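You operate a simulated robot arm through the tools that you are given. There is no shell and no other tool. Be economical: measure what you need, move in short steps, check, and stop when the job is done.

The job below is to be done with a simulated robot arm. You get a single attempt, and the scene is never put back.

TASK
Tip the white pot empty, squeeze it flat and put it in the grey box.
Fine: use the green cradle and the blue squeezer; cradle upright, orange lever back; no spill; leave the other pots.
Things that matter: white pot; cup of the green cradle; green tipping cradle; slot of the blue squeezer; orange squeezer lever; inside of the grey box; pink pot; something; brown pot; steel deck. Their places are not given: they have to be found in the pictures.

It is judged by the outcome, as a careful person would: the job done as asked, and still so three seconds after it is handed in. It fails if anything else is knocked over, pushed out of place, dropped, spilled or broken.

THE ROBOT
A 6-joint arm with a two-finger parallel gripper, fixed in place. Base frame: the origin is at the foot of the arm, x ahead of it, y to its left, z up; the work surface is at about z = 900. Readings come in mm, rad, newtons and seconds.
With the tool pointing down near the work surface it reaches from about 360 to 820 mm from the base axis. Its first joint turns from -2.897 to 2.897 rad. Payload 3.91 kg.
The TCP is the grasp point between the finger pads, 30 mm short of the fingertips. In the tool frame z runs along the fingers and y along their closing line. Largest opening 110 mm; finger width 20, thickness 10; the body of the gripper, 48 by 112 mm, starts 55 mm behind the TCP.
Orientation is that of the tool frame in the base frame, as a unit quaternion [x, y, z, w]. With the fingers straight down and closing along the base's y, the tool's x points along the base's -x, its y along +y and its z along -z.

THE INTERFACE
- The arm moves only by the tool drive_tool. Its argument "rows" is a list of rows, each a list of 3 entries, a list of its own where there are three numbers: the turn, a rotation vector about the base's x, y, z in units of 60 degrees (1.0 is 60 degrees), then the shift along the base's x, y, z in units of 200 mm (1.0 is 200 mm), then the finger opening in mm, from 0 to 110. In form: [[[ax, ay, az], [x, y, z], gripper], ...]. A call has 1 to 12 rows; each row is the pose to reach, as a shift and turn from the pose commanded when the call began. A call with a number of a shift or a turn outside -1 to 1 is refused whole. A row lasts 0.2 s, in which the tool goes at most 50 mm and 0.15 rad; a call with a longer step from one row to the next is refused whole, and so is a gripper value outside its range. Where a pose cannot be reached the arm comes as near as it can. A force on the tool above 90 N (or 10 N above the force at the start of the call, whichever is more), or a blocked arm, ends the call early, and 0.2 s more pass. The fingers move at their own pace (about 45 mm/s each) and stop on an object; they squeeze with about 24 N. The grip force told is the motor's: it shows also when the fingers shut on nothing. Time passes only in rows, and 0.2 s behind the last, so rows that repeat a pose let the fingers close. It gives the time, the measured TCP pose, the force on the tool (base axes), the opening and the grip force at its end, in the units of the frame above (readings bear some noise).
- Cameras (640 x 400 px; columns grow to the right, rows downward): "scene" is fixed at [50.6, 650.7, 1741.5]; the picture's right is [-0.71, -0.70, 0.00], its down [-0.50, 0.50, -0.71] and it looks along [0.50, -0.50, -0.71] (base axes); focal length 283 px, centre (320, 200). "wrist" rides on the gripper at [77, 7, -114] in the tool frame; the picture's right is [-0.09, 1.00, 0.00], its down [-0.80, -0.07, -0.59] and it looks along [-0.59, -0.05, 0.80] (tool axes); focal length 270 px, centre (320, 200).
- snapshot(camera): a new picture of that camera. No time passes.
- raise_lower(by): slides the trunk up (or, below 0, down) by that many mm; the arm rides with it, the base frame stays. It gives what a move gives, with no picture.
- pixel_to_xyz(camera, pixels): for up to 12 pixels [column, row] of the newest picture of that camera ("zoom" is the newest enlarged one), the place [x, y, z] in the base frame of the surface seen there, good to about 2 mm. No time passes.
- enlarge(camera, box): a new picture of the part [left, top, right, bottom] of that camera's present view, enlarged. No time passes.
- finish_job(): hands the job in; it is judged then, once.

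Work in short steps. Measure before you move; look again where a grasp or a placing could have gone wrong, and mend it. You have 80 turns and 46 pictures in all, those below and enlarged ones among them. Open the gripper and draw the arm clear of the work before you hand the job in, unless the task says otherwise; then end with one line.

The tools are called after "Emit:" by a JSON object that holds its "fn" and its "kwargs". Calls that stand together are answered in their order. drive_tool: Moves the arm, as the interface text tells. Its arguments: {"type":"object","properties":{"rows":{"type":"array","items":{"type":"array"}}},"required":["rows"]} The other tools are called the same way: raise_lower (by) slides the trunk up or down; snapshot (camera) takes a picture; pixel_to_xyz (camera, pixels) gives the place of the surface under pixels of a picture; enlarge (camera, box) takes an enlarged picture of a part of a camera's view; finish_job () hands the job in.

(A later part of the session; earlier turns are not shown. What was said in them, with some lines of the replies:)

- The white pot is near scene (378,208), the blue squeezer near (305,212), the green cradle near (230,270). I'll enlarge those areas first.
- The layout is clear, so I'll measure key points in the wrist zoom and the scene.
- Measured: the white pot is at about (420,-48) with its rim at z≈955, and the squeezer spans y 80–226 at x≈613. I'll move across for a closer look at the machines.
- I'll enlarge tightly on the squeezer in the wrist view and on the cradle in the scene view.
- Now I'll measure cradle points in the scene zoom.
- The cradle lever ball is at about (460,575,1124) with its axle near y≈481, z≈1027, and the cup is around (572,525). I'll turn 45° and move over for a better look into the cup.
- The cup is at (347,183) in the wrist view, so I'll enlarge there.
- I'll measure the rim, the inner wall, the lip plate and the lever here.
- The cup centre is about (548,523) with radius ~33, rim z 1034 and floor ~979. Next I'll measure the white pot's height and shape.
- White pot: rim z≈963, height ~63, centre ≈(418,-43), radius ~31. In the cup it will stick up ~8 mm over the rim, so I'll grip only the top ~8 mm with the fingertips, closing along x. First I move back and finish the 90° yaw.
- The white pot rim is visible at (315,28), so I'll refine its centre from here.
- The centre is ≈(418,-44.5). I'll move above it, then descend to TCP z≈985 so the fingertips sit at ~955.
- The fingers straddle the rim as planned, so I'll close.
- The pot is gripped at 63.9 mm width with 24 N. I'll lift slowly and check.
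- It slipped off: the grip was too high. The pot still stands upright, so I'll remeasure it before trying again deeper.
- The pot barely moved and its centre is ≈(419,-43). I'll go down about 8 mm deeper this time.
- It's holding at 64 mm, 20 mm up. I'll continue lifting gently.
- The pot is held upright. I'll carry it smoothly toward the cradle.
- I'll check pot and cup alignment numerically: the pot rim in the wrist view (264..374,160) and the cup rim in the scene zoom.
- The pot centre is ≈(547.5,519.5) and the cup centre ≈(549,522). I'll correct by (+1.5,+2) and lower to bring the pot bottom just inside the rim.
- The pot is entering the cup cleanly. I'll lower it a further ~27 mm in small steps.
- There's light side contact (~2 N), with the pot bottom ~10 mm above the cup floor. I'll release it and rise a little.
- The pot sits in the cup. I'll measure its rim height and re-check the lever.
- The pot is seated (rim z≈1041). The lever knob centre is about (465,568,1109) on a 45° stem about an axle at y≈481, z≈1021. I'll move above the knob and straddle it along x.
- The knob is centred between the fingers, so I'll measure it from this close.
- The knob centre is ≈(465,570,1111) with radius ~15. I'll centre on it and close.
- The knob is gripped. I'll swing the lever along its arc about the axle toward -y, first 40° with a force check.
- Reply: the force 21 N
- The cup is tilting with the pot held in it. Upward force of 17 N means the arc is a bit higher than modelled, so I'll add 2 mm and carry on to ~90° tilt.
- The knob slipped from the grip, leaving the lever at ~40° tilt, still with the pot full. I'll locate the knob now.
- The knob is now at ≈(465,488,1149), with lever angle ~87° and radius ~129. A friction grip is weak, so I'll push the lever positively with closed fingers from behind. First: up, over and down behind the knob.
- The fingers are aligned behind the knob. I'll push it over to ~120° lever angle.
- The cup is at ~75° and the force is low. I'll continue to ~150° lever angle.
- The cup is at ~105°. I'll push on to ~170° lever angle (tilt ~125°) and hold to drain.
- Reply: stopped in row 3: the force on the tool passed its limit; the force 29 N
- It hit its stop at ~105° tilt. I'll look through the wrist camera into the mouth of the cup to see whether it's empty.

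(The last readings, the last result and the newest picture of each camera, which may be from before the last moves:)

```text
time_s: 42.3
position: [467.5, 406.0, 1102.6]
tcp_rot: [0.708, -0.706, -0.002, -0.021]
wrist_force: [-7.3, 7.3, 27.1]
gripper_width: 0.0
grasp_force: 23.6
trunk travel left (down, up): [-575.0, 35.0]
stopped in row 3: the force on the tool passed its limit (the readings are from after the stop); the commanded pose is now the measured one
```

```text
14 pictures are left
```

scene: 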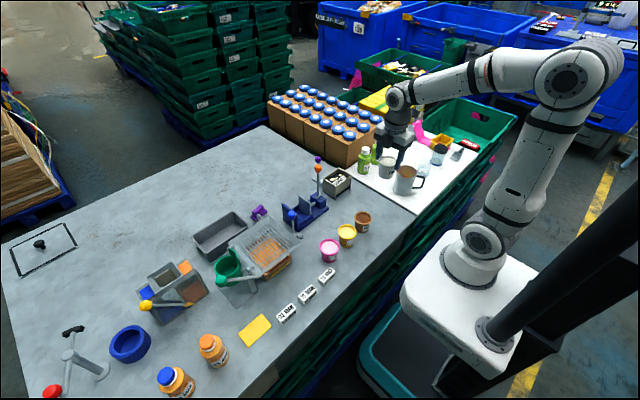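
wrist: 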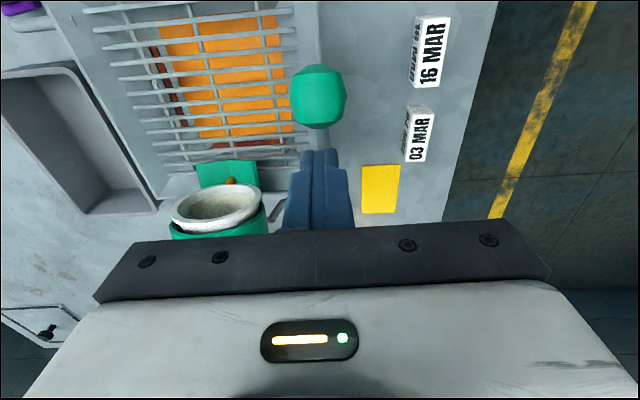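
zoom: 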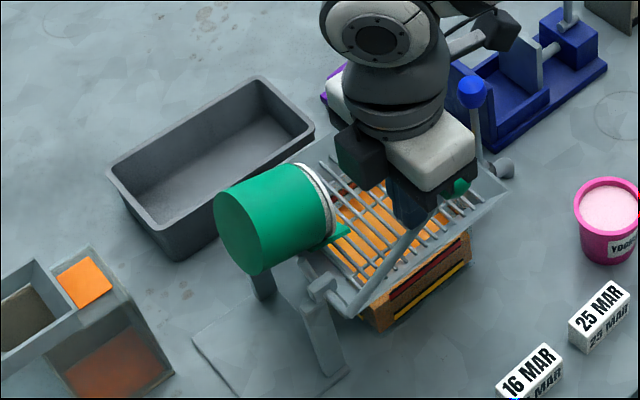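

The pot looks empty, and the lever sits at its stop. I'll measure the knob now, and watch the picture budget (14 left).

Emit:
{"fn": "pixel_to_xyz", "kwargs": {"camera": "wrist", "pixels": [[318, 97], [292, 97], [345, 97], [318, 70], [318, 122], [230, 182], [215, 200], [215, 225], [230, 175], [245, 50]]}}

```text
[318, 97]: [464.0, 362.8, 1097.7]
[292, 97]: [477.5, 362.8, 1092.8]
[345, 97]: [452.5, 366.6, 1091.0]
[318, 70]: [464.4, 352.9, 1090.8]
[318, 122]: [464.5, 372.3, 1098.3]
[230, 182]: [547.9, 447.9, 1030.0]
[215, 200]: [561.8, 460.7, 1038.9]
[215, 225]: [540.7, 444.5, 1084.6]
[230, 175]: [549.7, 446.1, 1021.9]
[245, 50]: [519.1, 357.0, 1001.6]
```

The knob centre is ≈(465,366,1084). I'll go up and over to its -y side, straightening the tool, ready to push back.

Emit:
{"fn": "drive_tool", "kwargs": {"rows": [[[0, 0, 0], [0, 0.02, 0.1], 0], [[-0.031, 0.026, -0.003], [-0.0125, 0.02, 0.25], 0], [[-0.031, 0.026, -0.003], [-0.0125, -0.15, 0.25], 0], [[-0.031, 0.026, -0.003], [-0.0125, -0.32, 0.25], 0], [[-0.031, 0.026, -0.003], [-0.0125, -0.4, 0.15], 0], [[-0.031, 0.026, -0.003], [-0.0125, -0.4, 0.0], 0], [[-0.031, 0.026, -0.003], [-0.0125, -0.4, 0.0], 0], [[-0.031, 0.026, -0.003], [-0.0125, -0.4, 0.0], 0]]}}

```text
time_s: 44.1
position: [466.3, 324.2, 1099.3]
tcp_rot: [-0.707, 0.707, -0.001, -0.005]
wrist_force: [0.0, 1.2, -0.7]
gripper_width: 0.1
grasp_force: 23.7
trunk travel left (down, up): [-575.0, 35.0]
```

I'm in place on the -y side. I'll push the lever back along its arc to the top.

Emit:
{"fn": "drive_tool", "kwargs": {"rows": [[[0, 0, 0], [0, 0.077, 0.0045], 0], [[0, 0, 0], [0, 0.11, 0.05], 0], [[0, 0, 0], [0, 0.141, 0.099], 0], [[0, 0, 0], [0, 0.18, 0.142], 0], [[0, 0, 0], [0, 0.2205, 0.1815], 0], [[0, 0, 0], [0, 0.266, 0.217], 0], [[0, 0, 0], [0, 0.3125, 0.2485], 0], [[0, 0, 0], [0, 0.363, 0.275], 0], [[0, 0, 0], [0, 0.415, 0.2985], 0], [[0, 0, 0], [0, 0.525, 0.33], 0], [[0, 0, 0], [0, 0.6385, 0.342], 0], [[0, 0, 0], [0, 0.6385, 0.342], 0]]}}

Emit:
{"fn": "snapshot", "kwargs": {"camera": "wrist"}}

```text
time_s: 46.7
position: [467.5, 453.8, 1165.2]
tcp_rot: [-0.707, 0.707, -0.002, -0.005]
wrist_force: [-1.3, -0.1, -0.1]
gripper_width: 0.3
grasp_force: 24.1
trunk travel left (down, up): [-575.0, 35.0]
```

```text
13 pictures are left
```

wrist: 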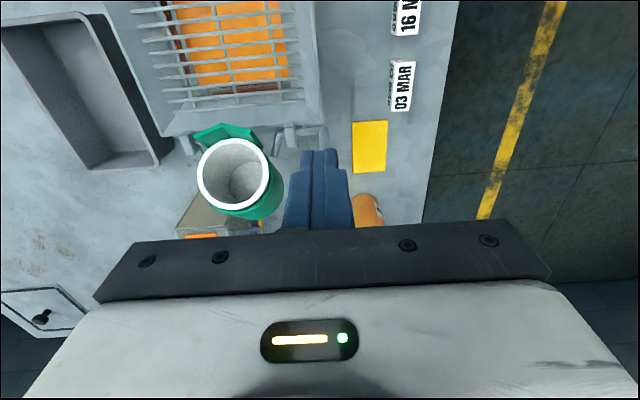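

The pot is empty and the lever follows. I'll push it the rest of the way to its rest position.

Emit:
{"fn": "drive_tool", "kwargs": {"rows": [[[0, 0, 0], [0, 0.114, -0.008], 0], [[0, 0, 0], [0, 0.17, -0.02], 0], [[0, 0, 0], [0, 0.2245, -0.0355], 0], [[0, 0, 0], [0, 0.278, -0.057], 0], [[0, 0, 0], [0, 0.329, -0.082], 0], [[0, 0, 0], [0, 0.378, -0.112], 0], [[0, 0, 0], [0, 0.4235, -0.146], 0], [[0, 0, 0], [0, 0.446, -0.165], 0], [[0, 0, 0], [0, 0.4665, -0.184], 0], [[0, 0, 0], [0, 0.475, -0.19], 0], [[0, 0, 0], [0, 0.475, -0.19], 0]]}}

```text
time_s: 49.1
position: [465.8, 545.5, 1131.5]
tcp_rot: [-0.706, 0.708, -0.002, -0.004]
wrist_force: [0.3, -13.1, 13.2]
gripper_width: 0.1
grasp_force: 24.4
trunk travel left (down, up): [-575.0, 35.0]
```

The lever is against its rest stop (13 N). I'll back off, rise, and move above the cup with the fingers open.

Emit:
{"fn": "drive_tool", "kwargs": {"rows": [[[0, 0, 0], [0, -0.05, 0.02], 0], [[0, 0, 0], [0, -0.06, 0.2], 0], [[0, 0, 0], [0, -0.1, 0.4], 40], [[0, 0, 0], [0.2, -0.115, 0.4], 70], [[0, 0, 0], [0.43, -0.115, 0.4], 85], [[0, 0, 0], [0.43, -0.115, 0.4], 85], [[0, 0, 0], [0.43, -0.115, 0.4], 85]]}}

Emit:
{"fn": "enlarge", "kwargs": {"camera": "wrist", "box": [220, 0, 440, 200]}}

Emit:
{"fn": "pixel_to_xyz", "kwargs": {"camera": "zoom", "pixels": [[234, 185], [352, 185], [293, 246], [293, 125], [486, 240], [513, 308], [507, 298], [293, 185]]}}

```text
time_s: 50.7
position: [550.6, 524.7, 1211.2]
tcp_rot: [0.708, -0.707, 0.001, 0.006]
wrist_force: [0.0, -0.1, 0.1]
gripper_width: 85.0
grasp_force: 0.1
trunk travel left (down, up): [-575.0, 35.0]
```

```text
2.00 times, centred on (330, 100) of wrist
```

zoom: 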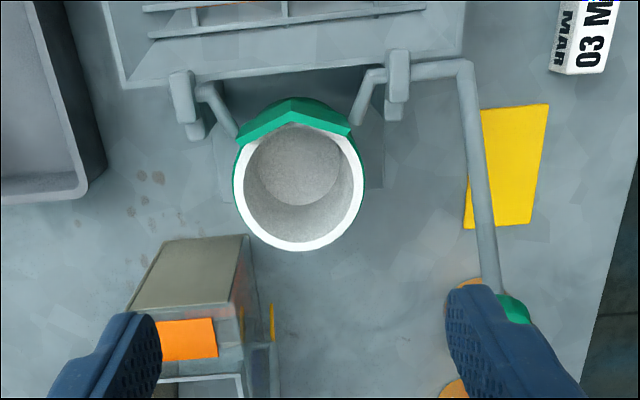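

```text
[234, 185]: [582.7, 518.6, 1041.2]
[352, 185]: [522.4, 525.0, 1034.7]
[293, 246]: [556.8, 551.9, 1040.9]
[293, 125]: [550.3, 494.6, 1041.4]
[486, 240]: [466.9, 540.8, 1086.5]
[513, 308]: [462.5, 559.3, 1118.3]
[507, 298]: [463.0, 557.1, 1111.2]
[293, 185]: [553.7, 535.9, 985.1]
```

The cradle is upright with the empty pot in it, centred at ≈(550,523.5), rim z 1041. I'll descend so the fingertips are just above the cup rim and grip the exposed 6–7 mm.

Emit:
{"fn": "drive_tool", "kwargs": {"rows": [[[0.009, -0.007, 0], [-0.005, -0.01, -0.2], 85], [[0.009, -0.007, 0], [-0.005, -0.01, -0.4], 85], [[0.009, -0.007, 0], [-0.005, -0.01, -0.58], 85], [[0.009, -0.007, 0], [-0.005, -0.01, -0.68], 85], [[0.009, -0.007, 0], [-0.005, -0.01, -0.7325], 85], [[0.009, -0.007, 0], [-0.005, -0.01, -0.7325], 70], [[0.009, -0.007, 0], [-0.005, -0.01, -0.7325], 50], [[0.009, -0.007, 0], [-0.005, -0.01, -0.7325], 50], [[0.009, -0.007, 0], [-0.005, -0.01, -0.7325], 50]]}}

Emit:
{"fn": "drive_tool", "kwargs": {"rows": [[[0, 0, 0], [0, 0, 0.01], 50], [[0, 0, 0], [0, 0, 0.02], 50], [[0, 0, 0], [0, 0, 0.04], 50], [[0, 0, 0], [0, 0, 0.06], 50], [[0, 0, 0], [0, 0, 0.08], 50], [[0, 0, 0], [0, 0, 0.1], 50], [[0, 0, 0], [0, 0, 0.1], 50]]}}

```text
time_s: 52.7
position: [552.1, 522.9, 1063.8]
tcp_rot: [0.707, -0.707, 0.0, -0.001]
wrist_force: [0.4, 0.5, -0.3]
gripper_width: 64.9
grasp_force: 24.0
trunk travel left (down, up): [-575.0, 35.0]
```

```text
time_s: 54.3
position: [551.0, 522.6, 1080.9]
tcp_rot: [0.708, -0.707, -0.001, -0.002]
wrist_force: [-0.6, 0.8, -2.5]
gripper_width: 65.1
grasp_force: 24.1
trunk travel left (down, up): [-575.0, 35.0]
```

It's holding at 65 mm. I'll lift slowly further and check.

Emit:
{"fn": "drive_tool", "kwargs": {"rows": [[[0, 0, 0], [0, 0, 0.03], 50], [[0, 0, 0], [0, 0, 0.08], 50], [[0, 0, 0], [0, 0, 0.14], 50], [[0, 0, 0], [0, 0, 0.2], 50], [[0, 0, 0], [0, 0, 0.28], 50], [[0, 0, 0], [0, 0, 0.36], 50], [[0, 0, 0], [0, 0, 0.44], 50], [[0, 0, 0], [0, 0, 0.52], 50], [[0, 0, 0], [0, 0, 0.56], 50], [[0, 0, 0], [0, 0, 0.56], 50]]}}

Emit:
{"fn": "snapshot", "kwargs": {"camera": "scene"}}

```text
time_s: 56.5
position: [551.7, 522.6, 1194.1]
tcp_rot: [-0.707, 0.707, -0.001, 0.001]
wrist_force: [0.1, 0.9, -1.0]
gripper_width: 65.1
grasp_force: 23.8
trunk travel left (down, up): [-575.0, 35.0]
```

```text
11 pictures are left
```

scene: 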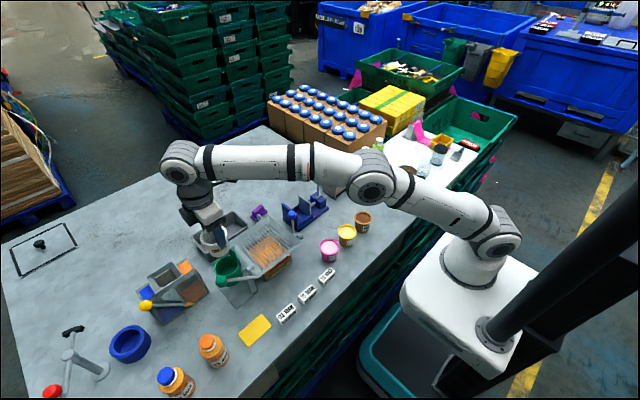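

The pot is lifted out of the cradle. I'll carry it toward the squeezer at (618,190), staying high over the blue knob.

Emit:
{"fn": "drive_tool", "kwargs": {"rows": [[[0, 0, 0], [0.01, -0.05, 0], 50], [[0, 0, 0], [0.03, -0.15, 0], 50], [[0, 0, 0], [0.06, -0.3, 0], 50], [[0, 0, 0], [0.09, -0.45, 0], 50], [[0, 0, 0], [0.13, -0.6, 0], 50], [[0, 0, 0], [0.16, -0.75, 0], 50], [[0, 0, 0], [0.18, -0.88, 0], 50], [[0, 0, 0], [0.2, -1.0, 0], 50], [[0, 0, 0], [0.2, -1.0, 0], 50]]}}

Emit:
{"fn": "drive_tool", "kwargs": {"rows": [[[0, 0, 0], [0.01, -0.05, 0], 50], [[0, 0, 0], [0.04, -0.15, 0], 50], [[0, 0, 0], [0.08, -0.28, 0], 50], [[0, 0, 0], [0.11, -0.41, 0], 50], [[0, 0, 0], [0.13, -0.52, 0], 50], [[0, 0, 0], [0.14, -0.62, 0], 50], [[0, 0, 0], [0.15, -0.67, 0], 50], [[0, 0, 0], [0.15, -0.67, 0], 50]]}}

Emit:
{"fn": "enlarge", "kwargs": {"camera": "wrist", "box": [220, 0, 440, 200]}}

```text
time_s: 58.5
position: [591.8, 323.2, 1193.1]
tcp_rot: [0.708, -0.706, 0.0, 0.0]
wrist_force: [0.1, -0.3, -1.0]
gripper_width: 65.0
grasp_force: 24.5
trunk travel left (down, up): [-575.0, 35.0]
```

```text
time_s: 60.3
position: [622.3, 188.7, 1194.5]
tcp_rot: [-0.707, 0.707, 0.0, 0.0]
wrist_force: [0.1, 0.0, -1.2]
gripper_width: 65.1
grasp_force: 24.0
trunk travel left (down, up): [-575.0, 35.0]
```

```text
2.00 times, centred on (330, 100) of wrist
```

zoom: 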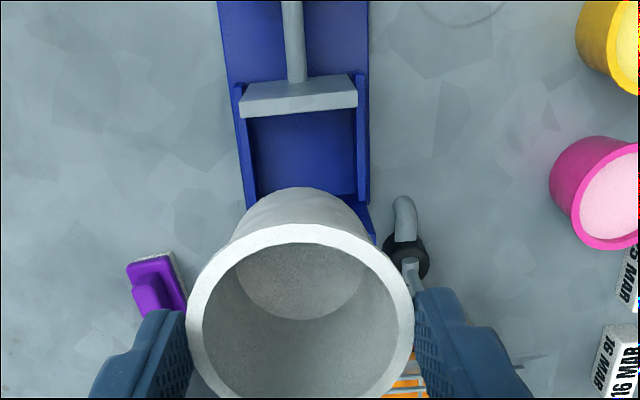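

I'll measure the squeezer's moving plate, the slot side walls and the pot from this view.

Emit:
{"fn": "pixel_to_xyz", "kwargs": {"camera": "zoom", "pixels": [[300, 95], [300, 108], [247, 150], [362, 150], [256, 150], [352, 150], [300, 160], [193, 310], [410, 310], [300, 233], [245, 110], [355, 100]]}}

Emit:
{"fn": "pixel_to_xyz", "kwargs": {"camera": "scene", "pixels": [[293, 213], [296, 212], [299, 211], [300, 214], [303, 217], [305, 205], [291, 222], [312, 218]]}}

```text
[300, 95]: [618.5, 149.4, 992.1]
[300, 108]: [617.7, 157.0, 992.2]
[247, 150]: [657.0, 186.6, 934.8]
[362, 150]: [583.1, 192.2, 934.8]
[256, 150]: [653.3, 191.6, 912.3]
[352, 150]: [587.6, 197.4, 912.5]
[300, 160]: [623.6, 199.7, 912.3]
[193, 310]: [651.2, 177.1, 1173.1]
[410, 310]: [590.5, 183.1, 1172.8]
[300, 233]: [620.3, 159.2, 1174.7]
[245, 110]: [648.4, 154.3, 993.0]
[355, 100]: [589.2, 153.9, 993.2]
```

```text
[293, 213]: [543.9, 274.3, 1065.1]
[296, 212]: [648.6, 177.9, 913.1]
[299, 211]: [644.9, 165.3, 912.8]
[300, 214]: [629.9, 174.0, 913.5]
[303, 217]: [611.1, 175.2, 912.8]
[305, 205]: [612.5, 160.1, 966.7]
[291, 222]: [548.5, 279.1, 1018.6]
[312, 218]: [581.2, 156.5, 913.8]
```

I need the fixed plate's inner face to check the gap. I'll sample its top edge in the scene picture.

Emit:
{"fn": "pixel_to_xyz", "kwargs": {"camera": "scene", "pixels": [[284, 204], [285, 204], [286, 204], [287, 204], [288, 204], [286, 206], [288, 206], [290, 206], [289, 207], [290, 207], [291, 207], [292, 207]]}}

```text
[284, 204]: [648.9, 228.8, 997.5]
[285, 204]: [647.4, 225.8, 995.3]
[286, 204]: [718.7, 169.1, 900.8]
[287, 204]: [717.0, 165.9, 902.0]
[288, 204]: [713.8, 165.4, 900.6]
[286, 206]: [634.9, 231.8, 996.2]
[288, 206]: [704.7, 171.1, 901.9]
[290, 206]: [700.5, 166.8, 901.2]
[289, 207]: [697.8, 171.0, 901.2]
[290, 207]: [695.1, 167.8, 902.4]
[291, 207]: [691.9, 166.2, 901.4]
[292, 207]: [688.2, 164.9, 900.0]
```

The gap is about y 159–225 (66 mm) against a 64 mm pot, and the slot is centred at x≈620. I'll shift +2 mm in y and lower with force checks.

Emit:
{"fn": "drive_tool", "kwargs": {"rows": [[[0, 0, 0], [-0.001, 0.01, -0.12], 50], [[0, 0, 0], [-0.001, 0.01, -0.25], 50], [[0, 0, 0], [-0.001, 0.01, -0.38], 50], [[0, 0, 0], [-0.001, 0.01, -0.5], 50], [[0, 0, 0], [-0.001, 0.01, -0.58], 50], [[0, 0, 0], [-0.001, 0.01, -0.66], 50], [[0, 0, 0], [-0.001, 0.01, -0.74], 50], [[0, 0, 0], [-0.001, 0.01, -0.8], 50], [[0, 0, 0], [-0.001, 0.01, -0.8], 50]]}}

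Emit:
{"fn": "enlarge", "kwargs": {"camera": "wrist", "box": [220, 20, 440, 220]}}

```text
time_s: 62.3
position: [620.0, 190.8, 1032.2]
tcp_rot: [0.707, -0.707, -0.001, -0.001]
wrist_force: [-0.1, -1.1, -0.9]
gripper_width: 65.0
grasp_force: 23.5
trunk travel left (down, up): [-575.0, 35.0]
```

```text
2.00 times, centred on (330, 120) of wrist
```

zoom: 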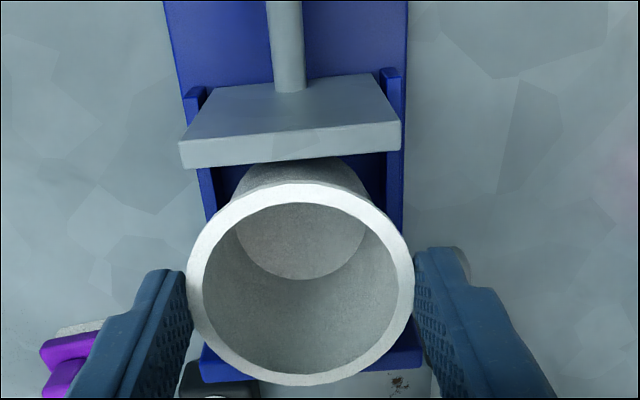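

I'll measure clearance at both ends: plate edge, rim near and far edges, and the fixed plate top.

Emit:
{"fn": "pixel_to_xyz", "kwargs": {"camera": "zoom", "pixels": [[290, 140], [300, 188], [300, 378], [215, 365], [212, 350], [410, 352], [405, 362], [230, 378], [192, 290], [410, 290]]}}

```text
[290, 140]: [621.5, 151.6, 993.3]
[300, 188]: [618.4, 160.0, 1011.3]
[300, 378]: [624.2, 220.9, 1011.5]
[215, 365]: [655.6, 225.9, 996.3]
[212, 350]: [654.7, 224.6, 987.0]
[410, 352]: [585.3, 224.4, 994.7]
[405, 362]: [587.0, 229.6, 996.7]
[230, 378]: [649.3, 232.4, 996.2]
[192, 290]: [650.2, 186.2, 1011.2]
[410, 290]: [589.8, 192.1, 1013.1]
```

The pot is centred (158.5–222.5) within the gap (157.5–224). I'll lower the remaining ~34 mm slowly.

Emit:
{"fn": "drive_tool", "kwargs": {"rows": [[[0, 0, 0], [0, 0, -0.03], 50], [[0, 0, 0], [0, 0, -0.06], 50], [[0, 0, 0], [0, 0, -0.09], 50], [[0, 0, 0], [0, 0, -0.12], 50], [[0, 0, 0], [0, 0, -0.145], 50], [[0, 0, 0], [0, 0, -0.165], 50], [[0, 0, 0], [0, 0, -0.165], 50]]}}

```text
time_s: 63.9
position: [620.9, 190.4, 1000.8]
tcp_rot: [0.708, -0.707, 0.0, -0.001]
wrist_force: [0.0, 0.5, -0.7]
gripper_width: 65.1
grasp_force: 24.3
trunk travel left (down, up): [-575.0, 35.0]
```

No contact forces. I'll lower 3 mm more, release and rise.

Emit:
{"fn": "drive_tool", "kwargs": {"rows": [[[0, 0, 0], [0, 0, -0.017], 50], [[0, 0, 0], [0, 0, -0.017], 50], [[0, 0, 0], [0, 0, -0.017], 75], [[0, 0, 0], [0, 0, -0.017], 85], [[0, 0, 0], [0, 0, -0.017], 85], [[0, 0, 0], [0, 0, 0.1], 85], [[0, 0, 0], [0, 0, 0.3], 85], [[0, 0, 0], [0, 0, 0.5], 85], [[0, 0, 0], [0, 0, 0.7], 85], [[0, 0, 0], [0, 0, 0.9], 85], [[0, 0, 0], [0, 0, 0.9], 85]]}}

Emit:
{"fn": "snapshot", "kwargs": {"camera": "wrist"}}

```text
time_s: 66.3
position: [622.0, 192.3, 1183.0]
tcp_rot: [-0.706, 0.708, 0.0, 0.002]
wrist_force: [0.2, 0.9, 0.3]
gripper_width: 85.2
grasp_force: 0.0
trunk travel left (down, up): [-575.0, 35.0]
```

```text
8 pictures are left
```

wrist: 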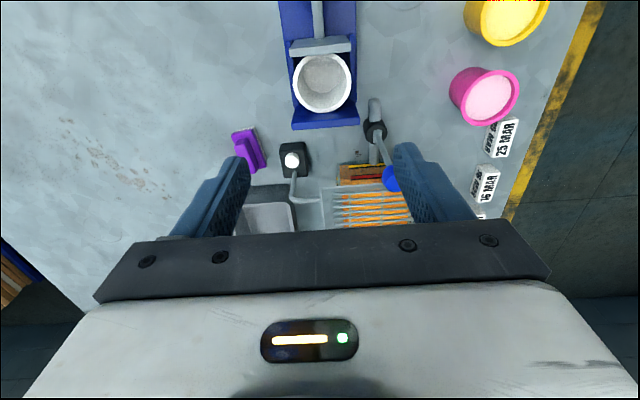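

The pot is seated in the slot. Now the orange lever: I'll close the fingers and come down on its -y side, then look.

Emit:
{"fn": "drive_tool", "kwargs": {"rows": [[[0, 0, 0], [-0.01, -0.2, 0], 40], [[0, 0, 0], [-0.02, -0.4, 0], 0], [[0, 0, 0], [-0.04, -0.6, 0], 0], [[0, 0, 0], [-0.04, -0.77, 0], 0], [[0, 0, 0], [-0.04, -0.77, -0.2], 0], [[0, 0, 0], [-0.04, -0.77, -0.38], 0], [[0, 0, 0], [-0.04, -0.77, -0.45], 0], [[0, 0, 0], [-0.04, -0.77, -0.45], 0]]}}

Emit:
{"fn": "snapshot", "kwargs": {"camera": "wrist"}}

```text
time_s: 68.1
position: [613.5, 38.0, 1089.5]
tcp_rot: [0.707, -0.707, 0.0, -0.002]
wrist_force: [0.0, 0.3, -0.7]
gripper_width: 0.0
grasp_force: 23.6
trunk travel left (down, up): [-575.0, 35.0]
```

```text
7 pictures are left
```

wrist: 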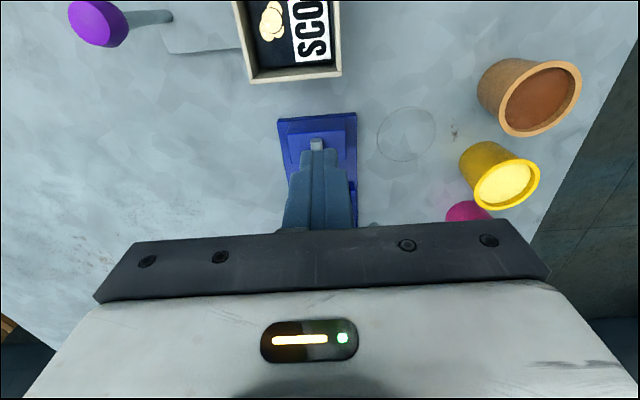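

The fingers are aligned with the lever. I'll push +y through ~20° first to check direction and force.

Emit:
{"fn": "drive_tool", "kwargs": {"rows": [[[0, 0, 0], [0, 0.06, 0.0], 0], [[0, 0, 0], [0, 0.105, 0.005], 0], [[0, 0, 0], [0, 0.135, 0.008], 0], [[0, 0, 0], [0, 0.165, 0.008], 0], [[0, 0, 0], [0, 0.195, 0.008], 0], [[0, 0, 0], [0, 0.225, 0.008], 0], [[0, 0, 0], [0, 0.28, 0.0], 0], [[0, 0, 0], [0, 0.3365, -0.0075], 0], [[0, 0, 0], [0, 0.3365, -0.0075], 0]]}}

```text
time_s: 69.5
position: [613.3, 58.7, 1092.5]
tcp_rot: [-0.703, 0.711, -0.003, -0.006]
wrist_force: [-0.9, -46.7, 3.1]
gripper_width: 0.2
grasp_force: 23.8
trunk travel left (down, up): [-575.0, 35.0]
stopped in row 6: the force on the tool passed its limit (the readings are from after the stop); the commanded pose is now the measured one
```

It's blocked: the lever doesn't swing +y. I need to see its pivot to find the swing direction, so I'll enlarge the scene there.

Emit:
{"fn": "enlarge", "kwargs": {"camera": "scene", "box": [275, 145, 355, 235]}}

```text
4.44 times, centred on (315, 190) of scene
```

zoom: 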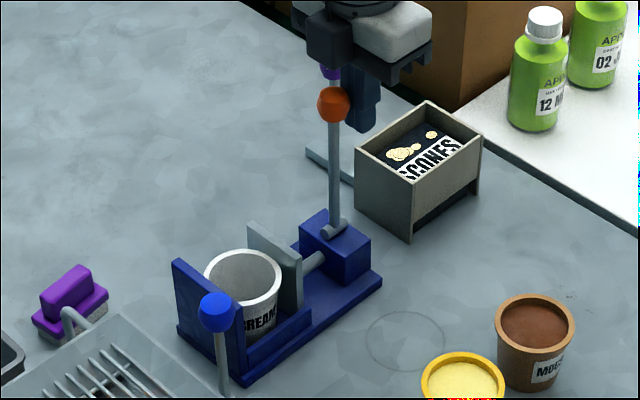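

The axle at the lever's base (333,230) runs along y, so the lever swings in x. I'll measure the knob, axle and stem.

Emit:
{"fn": "pixel_to_xyz", "kwargs": {"camera": "zoom", "pixels": [[333, 102], [320, 102], [346, 105], [333, 150], [333, 180], [333, 205], [326, 234], [343, 224], [334, 230], [240, 262], [240, 300]]}}

```text
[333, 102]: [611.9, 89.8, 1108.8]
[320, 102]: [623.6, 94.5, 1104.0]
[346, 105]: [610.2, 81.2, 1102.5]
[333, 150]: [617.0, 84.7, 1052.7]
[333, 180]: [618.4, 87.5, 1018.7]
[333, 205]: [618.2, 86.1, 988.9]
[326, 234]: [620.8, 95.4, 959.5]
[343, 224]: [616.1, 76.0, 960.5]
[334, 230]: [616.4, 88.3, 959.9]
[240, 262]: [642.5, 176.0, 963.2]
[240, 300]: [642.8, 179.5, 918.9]
```

The axle runs along y through ≈(620,955 z), with the knob centre at (619,83,1099). I'll move around to the knob's +x side and try pulling it toward -x.

Emit:
{"fn": "drive_tool", "kwargs": {"rows": [[[0.006, -0.002, 0.006], [0, -0.1, 0], 0], [[0.012, -0.004, 0.011], [0.1, -0.13, 0], 0], [[0.012, -0.004, 0.011], [0.22, -0.08, 0], 0], [[0.012, -0.004, 0.011], [0.23, 0.05, 0], 0], [[0.012, -0.004, 0.011], [0.23, 0.125, 0], 0], [[0.012, -0.004, 0.011], [0.23, 0.125, 0], 0]]}}

Emit:
{"fn": "drive_tool", "kwargs": {"rows": [[[0, 0, 0], [-0.05, 0, 0], 0], [[0, 0, 0], [-0.085, 0, 0], 0], [[0, 0, 0], [-0.115, 0, 0], 0], [[0, 0, 0], [-0.145, 0, 0], 0], [[0, 0, 0], [-0.175, 0, 0], 0], [[0, 0, 0], [-0.175, 0, 0], 0]]}}

```text
time_s: 70.9
position: [659.1, 94.2, 1091.0]
tcp_rot: [0.709, -0.705, 0.0, -0.001]
wrist_force: [-0.6, 0.9, 0.8]
gripper_width: 0.3
grasp_force: 23.5
trunk travel left (down, up): [-575.0, 35.0]
```

```text
time_s: 72.3
position: [624.2, 96.6, 1091.2]
tcp_rot: [0.708, -0.706, 0.0, -0.001]
wrist_force: [0.2, 0.3, 0.8]
gripper_width: 0.0
grasp_force: 24.4
trunk travel left (down, up): [-575.0, 35.0]
```

y came out at 95, off-centre from the knob at 83. I'll look before going on.

Emit:
{"fn": "snapshot", "kwargs": {"camera": "wrist"}}

```text
5 pictures are left
```

wrist: 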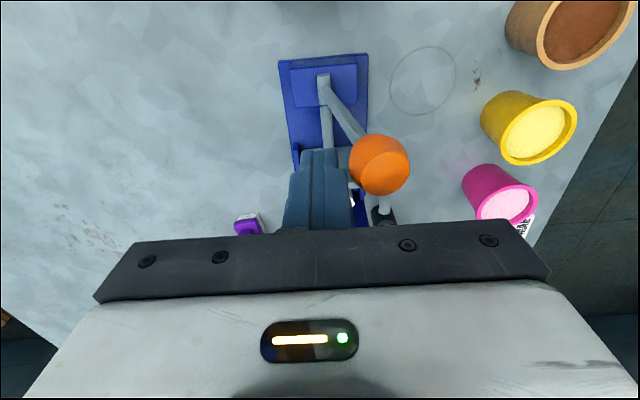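

The lever is swinging toward -x, so the direction is right. I'll measure the knob now.

Emit:
{"fn": "pixel_to_xyz", "kwargs": {"camera": "wrist", "pixels": [[380, 160], [352, 160], [408, 163], [380, 185], [345, 120], [323, 85], [328, 130]]}}

```text
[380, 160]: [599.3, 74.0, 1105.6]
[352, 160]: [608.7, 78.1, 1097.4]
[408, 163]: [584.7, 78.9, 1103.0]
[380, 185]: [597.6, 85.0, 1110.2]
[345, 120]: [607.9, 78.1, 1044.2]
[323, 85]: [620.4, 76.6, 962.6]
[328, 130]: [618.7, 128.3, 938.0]
```

The knob is at θ≈9°. I'll re-centre y and keep pushing along the arc.

Emit:
{"fn": "drive_tool", "kwargs": {"rows": [[[0, 0, 0], [0.01, -0.03, 0], 0], [[0, 0, 0], [0.01, -0.06, 0], 0], [[0, 0, 0], [-0.0815, -0.06, -0.005], 0], [[0, 0, 0], [-0.126, -0.06, -0.018], 0], [[0, 0, 0], [-0.17, -0.06, -0.0335], 0], [[0, 0, 0], [-0.2125, -0.06, -0.0525], 0], [[0, 0, 0], [-0.2535, -0.06, -0.075], 0], [[0, 0, 0], [-0.292, -0.06, -0.1], 0], [[0, 0, 0], [-0.292, -0.06, -0.1], 0]]}}

```text
time_s: 74.3
position: [566.2, 82.5, 1072.5]
tcp_rot: [0.709, -0.705, 0.001, -0.001]
wrist_force: [-0.1, 0.1, 0.5]
gripper_width: 0.1
grasp_force: 24.6
trunk travel left (down, up): [-575.0, 35.0]
```

Force is low. I'll continue toward ~70°, expecting a stop or squeeze force.

Emit:
{"fn": "drive_tool", "kwargs": {"rows": [[[0, 0, 0], [-0.0365, 0, -0.03], 0], [[0, 0, 0], [-0.0695, 0, -0.0625], 0], [[0, 0, 0], [-0.1, 0, -0.098], 0], [[0, 0, 0], [-0.1275, 0, -0.136], 0], [[0, 0, 0], [-0.1515, 0, -0.1765], 0], [[0, 0, 0], [-0.1715, 0, -0.2185], 0], [[0, 0, 0], [-0.1715, 0, -0.2185], 0]]}}

```text
time_s: 75.5
position: [545.9, 85.6, 1051.9]
tcp_rot: [0.709, -0.705, 0.014, -0.021]
wrist_force: [1.7, -6.4, 40.6]
gripper_width: 0.0
grasp_force: 23.9
trunk travel left (down, up): [-575.0, 35.0]
stopped in row 6: the force on the tool passed its limit (the readings are from after the stop); the commanded pose is now the measured one
```

It stopped at ~55°, a firm stop like the cradle's. I'll go over to the knob's -x side, straightening the tool, to return the lever.

Emit:
{"fn": "drive_tool", "kwargs": {"rows": [[[0, 0, 0], [0.02, 0, 0.08], 0], [[-0.0094, 0.047, -0.0055], [0.02, -0.013, 0.26], 0], [[-0.0094, 0.047, -0.0055], [-0.2, -0.013, 0.28], 0], [[-0.0094, 0.047, -0.0055], [-0.41, -0.013, 0.26], 0], [[-0.0094, 0.047, -0.0055], [-0.42, -0.013, 0.12], 0], [[-0.0094, 0.047, -0.0055], [-0.42, -0.013, 0.02], 0], [[-0.0094, 0.047, -0.0055], [-0.42, -0.013, 0.02], 0]]}}

```text
time_s: 77.1
position: [460.5, 83.8, 1051.4]
tcp_rot: [-0.707, 0.707, 0.004, -0.005]
wrist_force: [-1.1, 0.3, 0.0]
gripper_width: 0.0
grasp_force: 24.2
trunk travel left (down, up): [-575.0, 35.0]
```

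I'm on the -x side and will push the lever back up to vertical.

Emit:
{"fn": "drive_tool", "kwargs": {"rows": [[[0, 0, 0], [0.08, 0, 0.023], 0], [[0, 0, 0], [0.12, 0, 0.073], 0], [[0, 0, 0], [0.161, 0, 0.119], 0], [[0, 0, 0], [0.208, 0, 0.162], 0], [[0, 0, 0], [0.257, 0, 0.2], 0], [[0, 0, 0], [0.31, 0, 0.234], 0], [[0, 0, 0], [0.3655, 0, 0.2625], 0], [[0, 0, 0], [0.424, 0, 0.286], 0], [[0, 0, 0], [0.4835, 0, 0.3055], 0], [[0, 0, 0], [0.545, 0, 0.319], 0], [[0, 0, 0], [0.607, 0, 0.3275], 0], [[0, 0, 0], [0.645, 0, 0.33], 0]]}}

Emit:
{"fn": "drive_tool", "kwargs": {"rows": [[[0, 0, 0], [0.02, 0, 0], 0], [[0, 0, 0], [0.035, 0, 0], 0], [[0, 0, 0], [0.035, 0, 0], 0]]}}

```text
time_s: 79.7
position: [591.1, 81.0, 1118.2]
tcp_rot: [-0.707, 0.707, 0.003, -0.004]
wrist_force: [-0.4, 0.1, 0.2]
gripper_width: 0.0
grasp_force: 23.5
trunk travel left (down, up): [-575.0, 35.0]
```

```text
time_s: 80.5
position: [596.7, 82.3, 1116.6]
tcp_rot: [-0.706, 0.708, 0.004, -0.005]
wrist_force: [-2.9, -0.9, -0.3]
gripper_width: 0.0
grasp_force: 24.3
trunk travel left (down, up): [-575.0, 35.0]
```

Contact is light (-2.9 N). I'll nudge slightly more to be sure it's at its rest stop, then retreat to -x, clear of the scene camera's view.

Emit:
{"fn": "drive_tool", "kwargs": {"rows": [[[0, 0, 0], [0.012, 0, 0], 0], [[0, 0, 0], [0.02, 0, 0], 0], [[0, 0, 0], [0.02, 0, 0], 0]]}}

Emit:
{"fn": "drive_tool", "kwargs": {"rows": [[[0, 0, 0], [-0.15, 0, 0.02], 0], [[0, 0, 0], [-0.15, 0, 0.2], 0], [[0, 0, 0], [-0.15, -0.15, 0.35], 0], [[0, 0, 0], [-0.15, -0.35, 0.4], 0], [[0, 0, 0], [-0.15, -0.55, 0.4], 0], [[0, 0, 0], [-0.15, -0.55, 0.4], 0]]}}

Emit:
{"fn": "enlarge", "kwargs": {"camera": "scene", "box": [270, 150, 340, 236]}}

```text
time_s: 81.3
position: [597.9, 82.6, 1117.4]
tcp_rot: [-0.707, 0.707, 0.003, -0.007]
wrist_force: [-25.5, -2.6, -6.2]
gripper_width: 0.1
grasp_force: 23.9
trunk travel left (down, up): [-575.0, 35.0]
```

```text
time_s: 82.7
position: [571.1, -27.3, 1199.0]
tcp_rot: [-0.707, 0.707, 0.004, -0.006]
wrist_force: [0.9, -0.6, 0.2]
gripper_width: 0.1
grasp_force: 24.0
trunk travel left (down, up): [-575.0, 35.0]
```

```text
4.65 times, centred on (305, 193) of scene
```

zoom: 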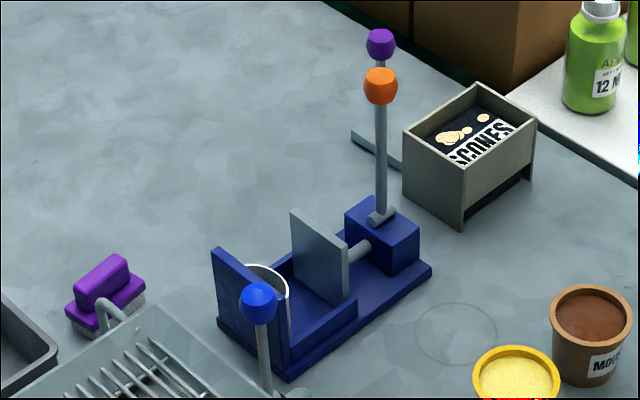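

The lever is upright, the plate is back, and the squashed pot stands against the fixed plate at (275,285). I'll measure it.

Emit:
{"fn": "pixel_to_xyz", "kwargs": {"camera": "zoom", "pixels": [[252, 267], [262, 267], [272, 270], [280, 276], [285, 285], [287, 300], [268, 275], [278, 290], [287, 320], [280, 320], [330, 260], [240, 258]]}}

```text
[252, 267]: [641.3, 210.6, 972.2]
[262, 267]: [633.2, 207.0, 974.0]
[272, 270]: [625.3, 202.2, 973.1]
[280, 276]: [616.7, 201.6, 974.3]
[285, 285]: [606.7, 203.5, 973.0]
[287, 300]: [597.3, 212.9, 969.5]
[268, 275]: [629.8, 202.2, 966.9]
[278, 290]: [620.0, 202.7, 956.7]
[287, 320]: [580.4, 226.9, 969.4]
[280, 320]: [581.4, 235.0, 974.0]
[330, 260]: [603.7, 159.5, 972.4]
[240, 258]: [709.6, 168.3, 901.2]
```

The pot is squashed to ~23 mm (y 201–224), x 593–648, rim z 974. I'll grip its ends along x, from above at (620.5,210.5). First I move over with fingers open at 85.

Emit:
{"fn": "drive_tool", "kwargs": {"rows": [[[0, 0, 0], [0, 0.15, 0], 20], [[0.003, -0.0135, 0], [0.05, 0.35, 0], 40], [[0.003, -0.0135, 0], [0.1, 0.55, 0], 60], [[0.003, -0.0135, 0], [0.15, 0.75, 0], 85], [[0.003, -0.0135, 0], [0.2, 0.95, 0], 85], [[0.003, -0.0135, 0], [0.2475, 1.0, 0], 85], [[0.003, -0.0135, 0], [0.2475, 1.0, 0], 85]]}}

Emit:
{"fn": "drive_tool", "kwargs": {"rows": [[[0, 0, 0], [0, 0.1, 0], 85], [[0, 0, 0], [0, 0.188, -0.1], 85], [[0, 0, 0], [0, 0.188, -0.3], 85], [[0, 0, 0], [0, 0.188, -0.5], 85], [[0, 0, 0], [0, 0.188, -0.6], 85], [[0, 0, 0], [0, 0.188, -0.6], 85], [[0, 0, 0], [0, 0.188, -0.6], 85]]}}

```text
time_s: 84.3
position: [620.9, 173.1, 1196.6]
tcp_rot: [-0.707, 0.707, -0.001, 0.001]
wrist_force: [-0.4, -1.0, 0.3]
gripper_width: 85.0
grasp_force: 0.1
trunk travel left (down, up): [-575.0, 35.0]
```

```text
time_s: 85.9
position: [619.8, 209.0, 1079.0]
tcp_rot: [0.707, -0.707, 0.0, -0.001]
wrist_force: [0.6, 0.1, -0.3]
gripper_width: 85.1
grasp_force: 0.1
trunk travel left (down, up): [-575.0, 35.0]
```

I'm at (620,209,1079). I'll descend ~97 mm and close on the pot's ends.

Emit:
{"fn": "drive_tool", "kwargs": {"rows": [[[0, 0, 0], [0, 0.005, -0.15], 85], [[0, 0, 0], [0, 0.005, -0.3], 85], [[0, 0, 0], [0, 0.005, -0.42], 85], [[0, 0, 0], [0, 0.005, -0.485], 85], [[0, 0, 0], [0, 0.005, -0.485], 85], [[0, 0, 0], [0, 0.005, -0.485], 60], [[0, 0, 0], [0, 0.005, -0.485], 40], [[0, 0, 0], [0, 0.005, -0.485], 40], [[0, 0, 0], [0, 0.005, -0.485], 40], [[0, 0, 0], [0, 0.005, -0.485], 40]]}}

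```text
time_s: 88.1
position: [622.4, 210.0, 981.4]
tcp_rot: [-0.707, 0.708, 0.0, 0.001]
wrist_force: [-0.1, -0.1, 0.3]
gripper_width: 45.3
grasp_force: 23.8
trunk travel left (down, up): [-575.0, 35.0]
```

It gripped at 45 mm with 24 N. I'll lift slowly and check.

Emit:
{"fn": "drive_tool", "kwargs": {"rows": [[[0, 0, 0], [0, -0.01, 0.02], 35], [[0, 0, 0], [0, -0.03, 0.06], 35], [[0, 0, 0], [0, -0.03, 0.12], 35], [[0, 0, 0], [0, -0.03, 0.22], 35], [[0, 0, 0], [0, -0.03, 0.35], 35], [[0, 0, 0], [0, -0.03, 0.5], 35], [[0, 0, 0], [0, -0.03, 0.65], 35], [[0, 0, 0], [0, -0.03, 0.8], 35], [[0, 0, 0], [0, -0.03, 0.95], 35], [[0, 0, 0], [0, -0.03, 0.95], 35]]}}

Emit:
{"fn": "snapshot", "kwargs": {"camera": "wrist"}}

```text
time_s: 90.3
position: [621.2, 204.6, 1171.4]
tcp_rot: [0.708, -0.707, 0.0, 0.001]
wrist_force: [-1.0, -0.7, -1.5]
gripper_width: 45.6
grasp_force: 24.2
trunk travel left (down, up): [-575.0, 35.0]
```

```text
3 pictures are left
```

wrist: 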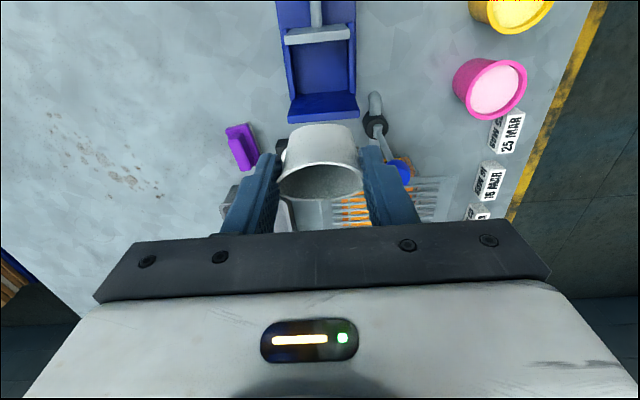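

The pot is held. I'll check its pose with free pixel queries, including the grey box visible at (280,215).

Emit:
{"fn": "pixel_to_xyz", "kwargs": {"camera": "wrist", "pixels": [[320, 127], [320, 160], [320, 168], [320, 185], [284, 185], [360, 185], [290, 135], [355, 133], [318, 80], [318, 60]]}}

```text
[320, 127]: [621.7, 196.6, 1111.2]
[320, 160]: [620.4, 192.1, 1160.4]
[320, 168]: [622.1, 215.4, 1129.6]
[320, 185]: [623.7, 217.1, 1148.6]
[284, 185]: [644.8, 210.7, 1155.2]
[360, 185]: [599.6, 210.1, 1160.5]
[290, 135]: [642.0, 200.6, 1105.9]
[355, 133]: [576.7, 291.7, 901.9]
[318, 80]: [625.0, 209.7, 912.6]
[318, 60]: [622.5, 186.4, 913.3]
```

The pot is nearly upright, bottom ~70 mm under the TCP. I'll turn the tool back 90° so the flat pot lies along y, and carry it toward the grey box at ≈(714,425).

Emit:
{"fn": "drive_tool", "kwargs": {"rows": [[[0, 0, -0.1], [0.03, 0.06, 0], 35], [[0, 0, -0.22], [0.08, 0.16, 0], 35], [[0, 0, -0.34], [0.13, 0.27, 0], 35], [[0, 0, -0.46], [0.18, 0.38, 0], 35], [[0, 0, -0.58], [0.23, 0.48, 0], 35], [[0, 0, -0.68], [0.28, 0.56, 0], 35], [[0, 0, -0.75], [0.3, 0.6, 0], 35], [[0, 0, -0.75], [0.3, 0.6, 0], 35]]}}

Emit:
{"fn": "drive_tool", "kwargs": {"rows": [[[0, 0, -0.1], [0.02, 0.05, 0], 35], [[0, 0, -0.22], [0.05, 0.14, 0], 35], [[0, 0, -0.34], [0.08, 0.23, 0], 35], [[0, 0, -0.46], [0.11, 0.32, 0], 35], [[0, 0, -0.58], [0.14, 0.4, 0], 35], [[0, 0, -0.68], [0.16, 0.46, 0], 35], [[0, 0, -0.75], [0.17, 0.5, 0], 35], [[0, 0, -0.75], [0.17, 0.5, 0], 35]]}}

```text
time_s: 92.1
position: [681.9, 324.3, 1171.0]
tcp_rot: [-0.382, 0.924, -0.001, 0.0]
wrist_force: [0.8, -0.1, -1.7]
gripper_width: 45.5
grasp_force: 23.8
trunk travel left (down, up): [-575.0, 35.0]
```

```text
time_s: 93.9
position: [682.8, 404.7, 1158.4]
tcp_rot: [0.001, 1.0, -0.001, 0.0]
wrist_force: [0.1, -0.3, -1.8]
gripper_width: 45.5
grasp_force: 23.9
out of reach, approached as far as the arm can: row 4, 5, 6, 7, 8
trunk travel left (down, up): [-575.0, 35.0]
```

The arm is near its reach limit at this height. I'll lower ~105 mm, still clear of the box rim, and see how far out it gets.

Emit:
{"fn": "drive_tool", "kwargs": {"rows": [[[0, 0, 0], [0, 0, -0.1], 35], [[0, 0, 0], [0, 0, -0.2], 35], [[0, 0, 0], [0, 0, -0.3], 35], [[0, 0, 0], [0, 0, -0.4], 35], [[0, 0, 0], [0, 0, -0.5], 35], [[0, 0, 0], [0, 0, -0.53], 35], [[0, 0, 0], [0, 0, -0.53], 35]]}}

```text
time_s: 95.5
position: [701.3, 413.7, 1058.9]
tcp_rot: [0.001, 1.0, -0.002, -0.001]
wrist_force: [-0.4, -0.1, -1.3]
gripper_width: 45.4
grasp_force: 24.0
out of reach, approached as far as the arm can: row 1, 2, 3, 4, 5, 6, 7
trunk travel left (down, up): [-575.0, 35.0]
```

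The radius is 814 mm here. Tilting the fingers outward ~15° about y will let the TCP get properly over the box, so I'll do that at this height.

Emit:
{"fn": "drive_tool", "kwargs": {"rows": [[[0, -0.08, 0], [0, 0, 0], 35], [[0, -0.16, 0], [0, 0, 0], 35], [[0, -0.25, 0], [0, 0, 0], 35], [[0, -0.25, 0], [0.02, 0, 0], 35], [[0, -0.25, 0], [0.02, 0, 0], 35], [[0, -0.25, 0], [0.02, 0, 0], 35]]}}

Emit:
{"fn": "snapshot", "kwargs": {"camera": "wrist"}}

```text
time_s: 96.9
position: [730.8, 431.9, 1068.5]
tcp_rot: [0.0, 0.991, -0.001, 0.132]
wrist_force: [0.0, 0.4, -1.3]
gripper_width: 45.7
grasp_force: 23.7
out of reach, approached as far as the arm can: row 1, 2, 3, 4
trunk travel left (down, up): [-575.0, 35.0]
```

```text
2 pictures are left
```

wrist: 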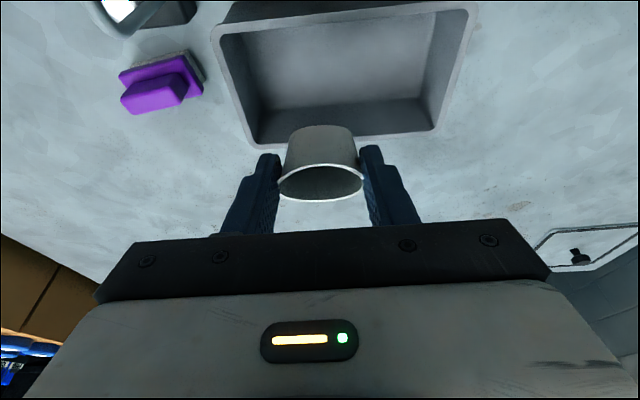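

I'll measure the box rim and inside, and the pot, from this view.

Emit:
{"fn": "pixel_to_xyz", "kwargs": {"camera": "wrist", "pixels": [[225, 30], [252, 140], [432, 128], [468, 12], [340, 8], [340, 70], [340, 130], [320, 128], [320, 160], [320, 196], [283, 180], [360, 180]]}}

```text
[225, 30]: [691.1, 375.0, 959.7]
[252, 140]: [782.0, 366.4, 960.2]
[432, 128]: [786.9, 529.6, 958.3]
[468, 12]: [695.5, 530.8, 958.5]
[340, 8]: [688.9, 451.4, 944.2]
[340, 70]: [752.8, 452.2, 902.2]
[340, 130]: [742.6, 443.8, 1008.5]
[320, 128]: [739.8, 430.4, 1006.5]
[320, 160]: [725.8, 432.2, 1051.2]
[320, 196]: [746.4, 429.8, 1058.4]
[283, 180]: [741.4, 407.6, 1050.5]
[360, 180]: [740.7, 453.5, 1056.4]
```

The pot (bottom x≈743–766, y≈432) is above the box interior (x 696–778, y 371–526). I'll shift -12 mm in x and lower ~90 mm.

Emit:
{"fn": "drive_tool", "kwargs": {"rows": [[[0, 0, 0], [-0.06, 0, -0.05], 35], [[0, 0, 0], [-0.06, 0, -0.15], 35], [[0, 0, 0], [-0.06, 0, -0.25], 35], [[0, 0, 0], [-0.06, 0, -0.33], 35], [[0, 0, 0], [-0.06, 0, -0.39], 35], [[0, 0, 0], [-0.06, 0, -0.43], 35], [[0, 0, 0], [-0.06, 0, -0.45], 35], [[0, 0, 0], [-0.06, 0, -0.45], 35]]}}

```text
time_s: 98.7
position: [693.1, 415.0, 991.6]
tcp_rot: [0.001, 0.989, 0.009, 0.146]
wrist_force: [7.7, -4.9, 86.3]
gripper_width: 45.4
grasp_force: 23.6
trunk travel left (down, up): [-575.0, 35.0]
```

Unexpected: x slid to 693 with 86 N upward, so something is in contact. I'll back straight up at once.

Emit:
{"fn": "drive_tool", "kwargs": {"rows": [[[0, 0, 0], [0, 0, 0.1], 35], [[0, 0, 0], [0, 0, 0.2], 35], [[0, 0, 0], [0, 0, 0.35], 35], [[0, 0, 0], [0.0, 0, 0.45], 35], [[0, 0, 0], [0.0, 0, 0.45], 35]]}}

Emit:
{"fn": "snapshot", "kwargs": {"camera": "scene"}}

```text
time_s: 99.9
position: [692.8, 414.3, 1056.2]
tcp_rot: [0.001, 0.992, -0.001, 0.129]
wrist_force: [0.9, -0.3, -2.0]
gripper_width: 45.5
grasp_force: 24.4
trunk travel left (down, up): [-575.0, 35.0]
```

```text
1 pictures are left
```

scene: 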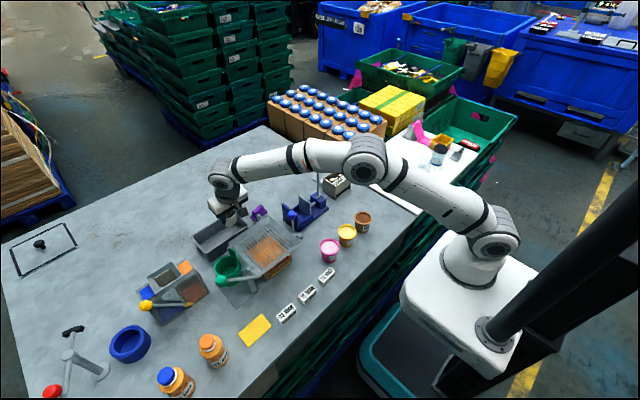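

The commanded base was clamped short, so the pot touched the near wall. I've backed off with the pot still held. I'll check that the box hasn't moved and where the pot is.

Emit:
{"fn": "pixel_to_xyz", "kwargs": {"camera": "scene", "pixels": [[192.2, 237.1], [193, 238], [211.5, 253.6], [210, 256], [248, 226], [225, 225], [228, 225], [231, 225], [222, 215], [234, 226], [226, 229], [230, 229]]}}

```text
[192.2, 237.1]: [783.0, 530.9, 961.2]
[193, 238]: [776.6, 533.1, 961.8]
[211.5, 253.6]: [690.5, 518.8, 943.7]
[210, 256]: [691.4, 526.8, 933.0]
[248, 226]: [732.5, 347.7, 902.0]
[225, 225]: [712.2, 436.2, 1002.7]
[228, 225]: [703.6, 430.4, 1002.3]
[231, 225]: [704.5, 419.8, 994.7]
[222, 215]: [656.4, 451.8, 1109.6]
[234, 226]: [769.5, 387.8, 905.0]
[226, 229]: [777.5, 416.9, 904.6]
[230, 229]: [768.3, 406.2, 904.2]
```

The box hasn't moved and the pot is still held the same. I'll move out +x by 29 mm and confirm the reading before lowering.

Emit:
{"fn": "drive_tool", "kwargs": {"rows": [[[0, 0, 0], [0.07, 0.02, 0], 35], [[0, 0, 0], [0.145, 0.05, 0], 35], [[0, 0, 0], [0.145, 0.05, 0], 35], [[0, 0, 0], [0.145, 0.05, 0], 35]]}}

```text
time_s: 100.9
position: [722.0, 424.8, 1057.8]
tcp_rot: [0.0, 0.991, -0.001, 0.13]
wrist_force: [0.2, -0.6, -1.0]
gripper_width: 45.3
grasp_force: 23.7
trunk travel left (down, up): [-575.0, 35.0]
```

TCP is at (722,425,1058) as commanded. I'll lower 55 mm and check.

Emit:
{"fn": "drive_tool", "kwargs": {"rows": [[[0, 0, 0], [0, 0, -0.08], 35], [[0, 0, 0], [0, 0, -0.16], 35], [[0, 0, 0], [0, 0, -0.23], 35], [[0, 0, 0], [0, 0, -0.275], 35], [[0, 0, 0], [0, 0, -0.275], 35]]}}

```text
time_s: 102.1
position: [720.8, 423.4, 1002.1]
tcp_rot: [0.0, 0.991, -0.001, 0.13]
wrist_force: [0.7, 0.1, -1.3]
gripper_width: 45.5
grasp_force: 24.0
trunk travel left (down, up): [-575.0, 35.0]
5 turns are left
```

On track with no contact. I'll lower 28 mm more, release, and rise clear.

Emit:
{"fn": "drive_tool", "kwargs": {"rows": [[[0, 0, 0], [0, 0, -0.06], 35], [[0, 0, 0], [0, 0, -0.11], 35], [[0, 0, 0], [0, 0, -0.14], 35], [[0, 0, 0], [0, 0, -0.14], 35], [[0, 0, 0], [0, 0, -0.14], 60], [[0, 0, 0], [0, 0, -0.14], 72], [[0, 0, 0], [0, 0, -0.14], 72], [[0, 0, 0], [-0.01, 0, -0.02], 72], [[0, 0, 0], [-0.04, 0, 0.15], 72], [[0, 0, 0], [-0.08, 0, 0.35], 72], [[0, 0, 0], [-0.15, 0, 0.55], 72], [[0, 0, 0], [-0.25, 0, 0.75], 72]]}}

Emit:
{"fn": "snapshot", "kwargs": {"camera": "wrist"}}

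```text
time_s: 104.7
position: [668.4, 423.2, 1152.9]
tcp_rot: [0.001, 0.991, -0.001, 0.131]
wrist_force: [-0.2, -1.4, 0.2]
gripper_width: 72.1
grasp_force: 0.1
trunk travel left (down, up): [-575.0, 35.0]
```

```text
0 pictures are left
4 turns are left
```

wrist: 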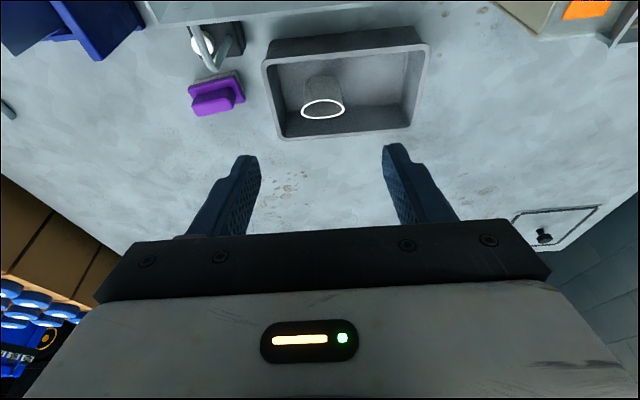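

The flattened pot stands inside the grey box at (323,100), and the gripper is open and clear. Handing in.

Emit:
{"fn": "finish_job", "kwargs": {}}

```text
The job is handed in.
```

The white pot was tipped empty in the green cradle, squeezed flat to about 23 mm and put in the grey box. The cradle is upright and the orange lever is back. On the first lowering the pot touched the box's near wall with about 86 N; I backed off, and a check of the box's corners showed it hadn't moved.
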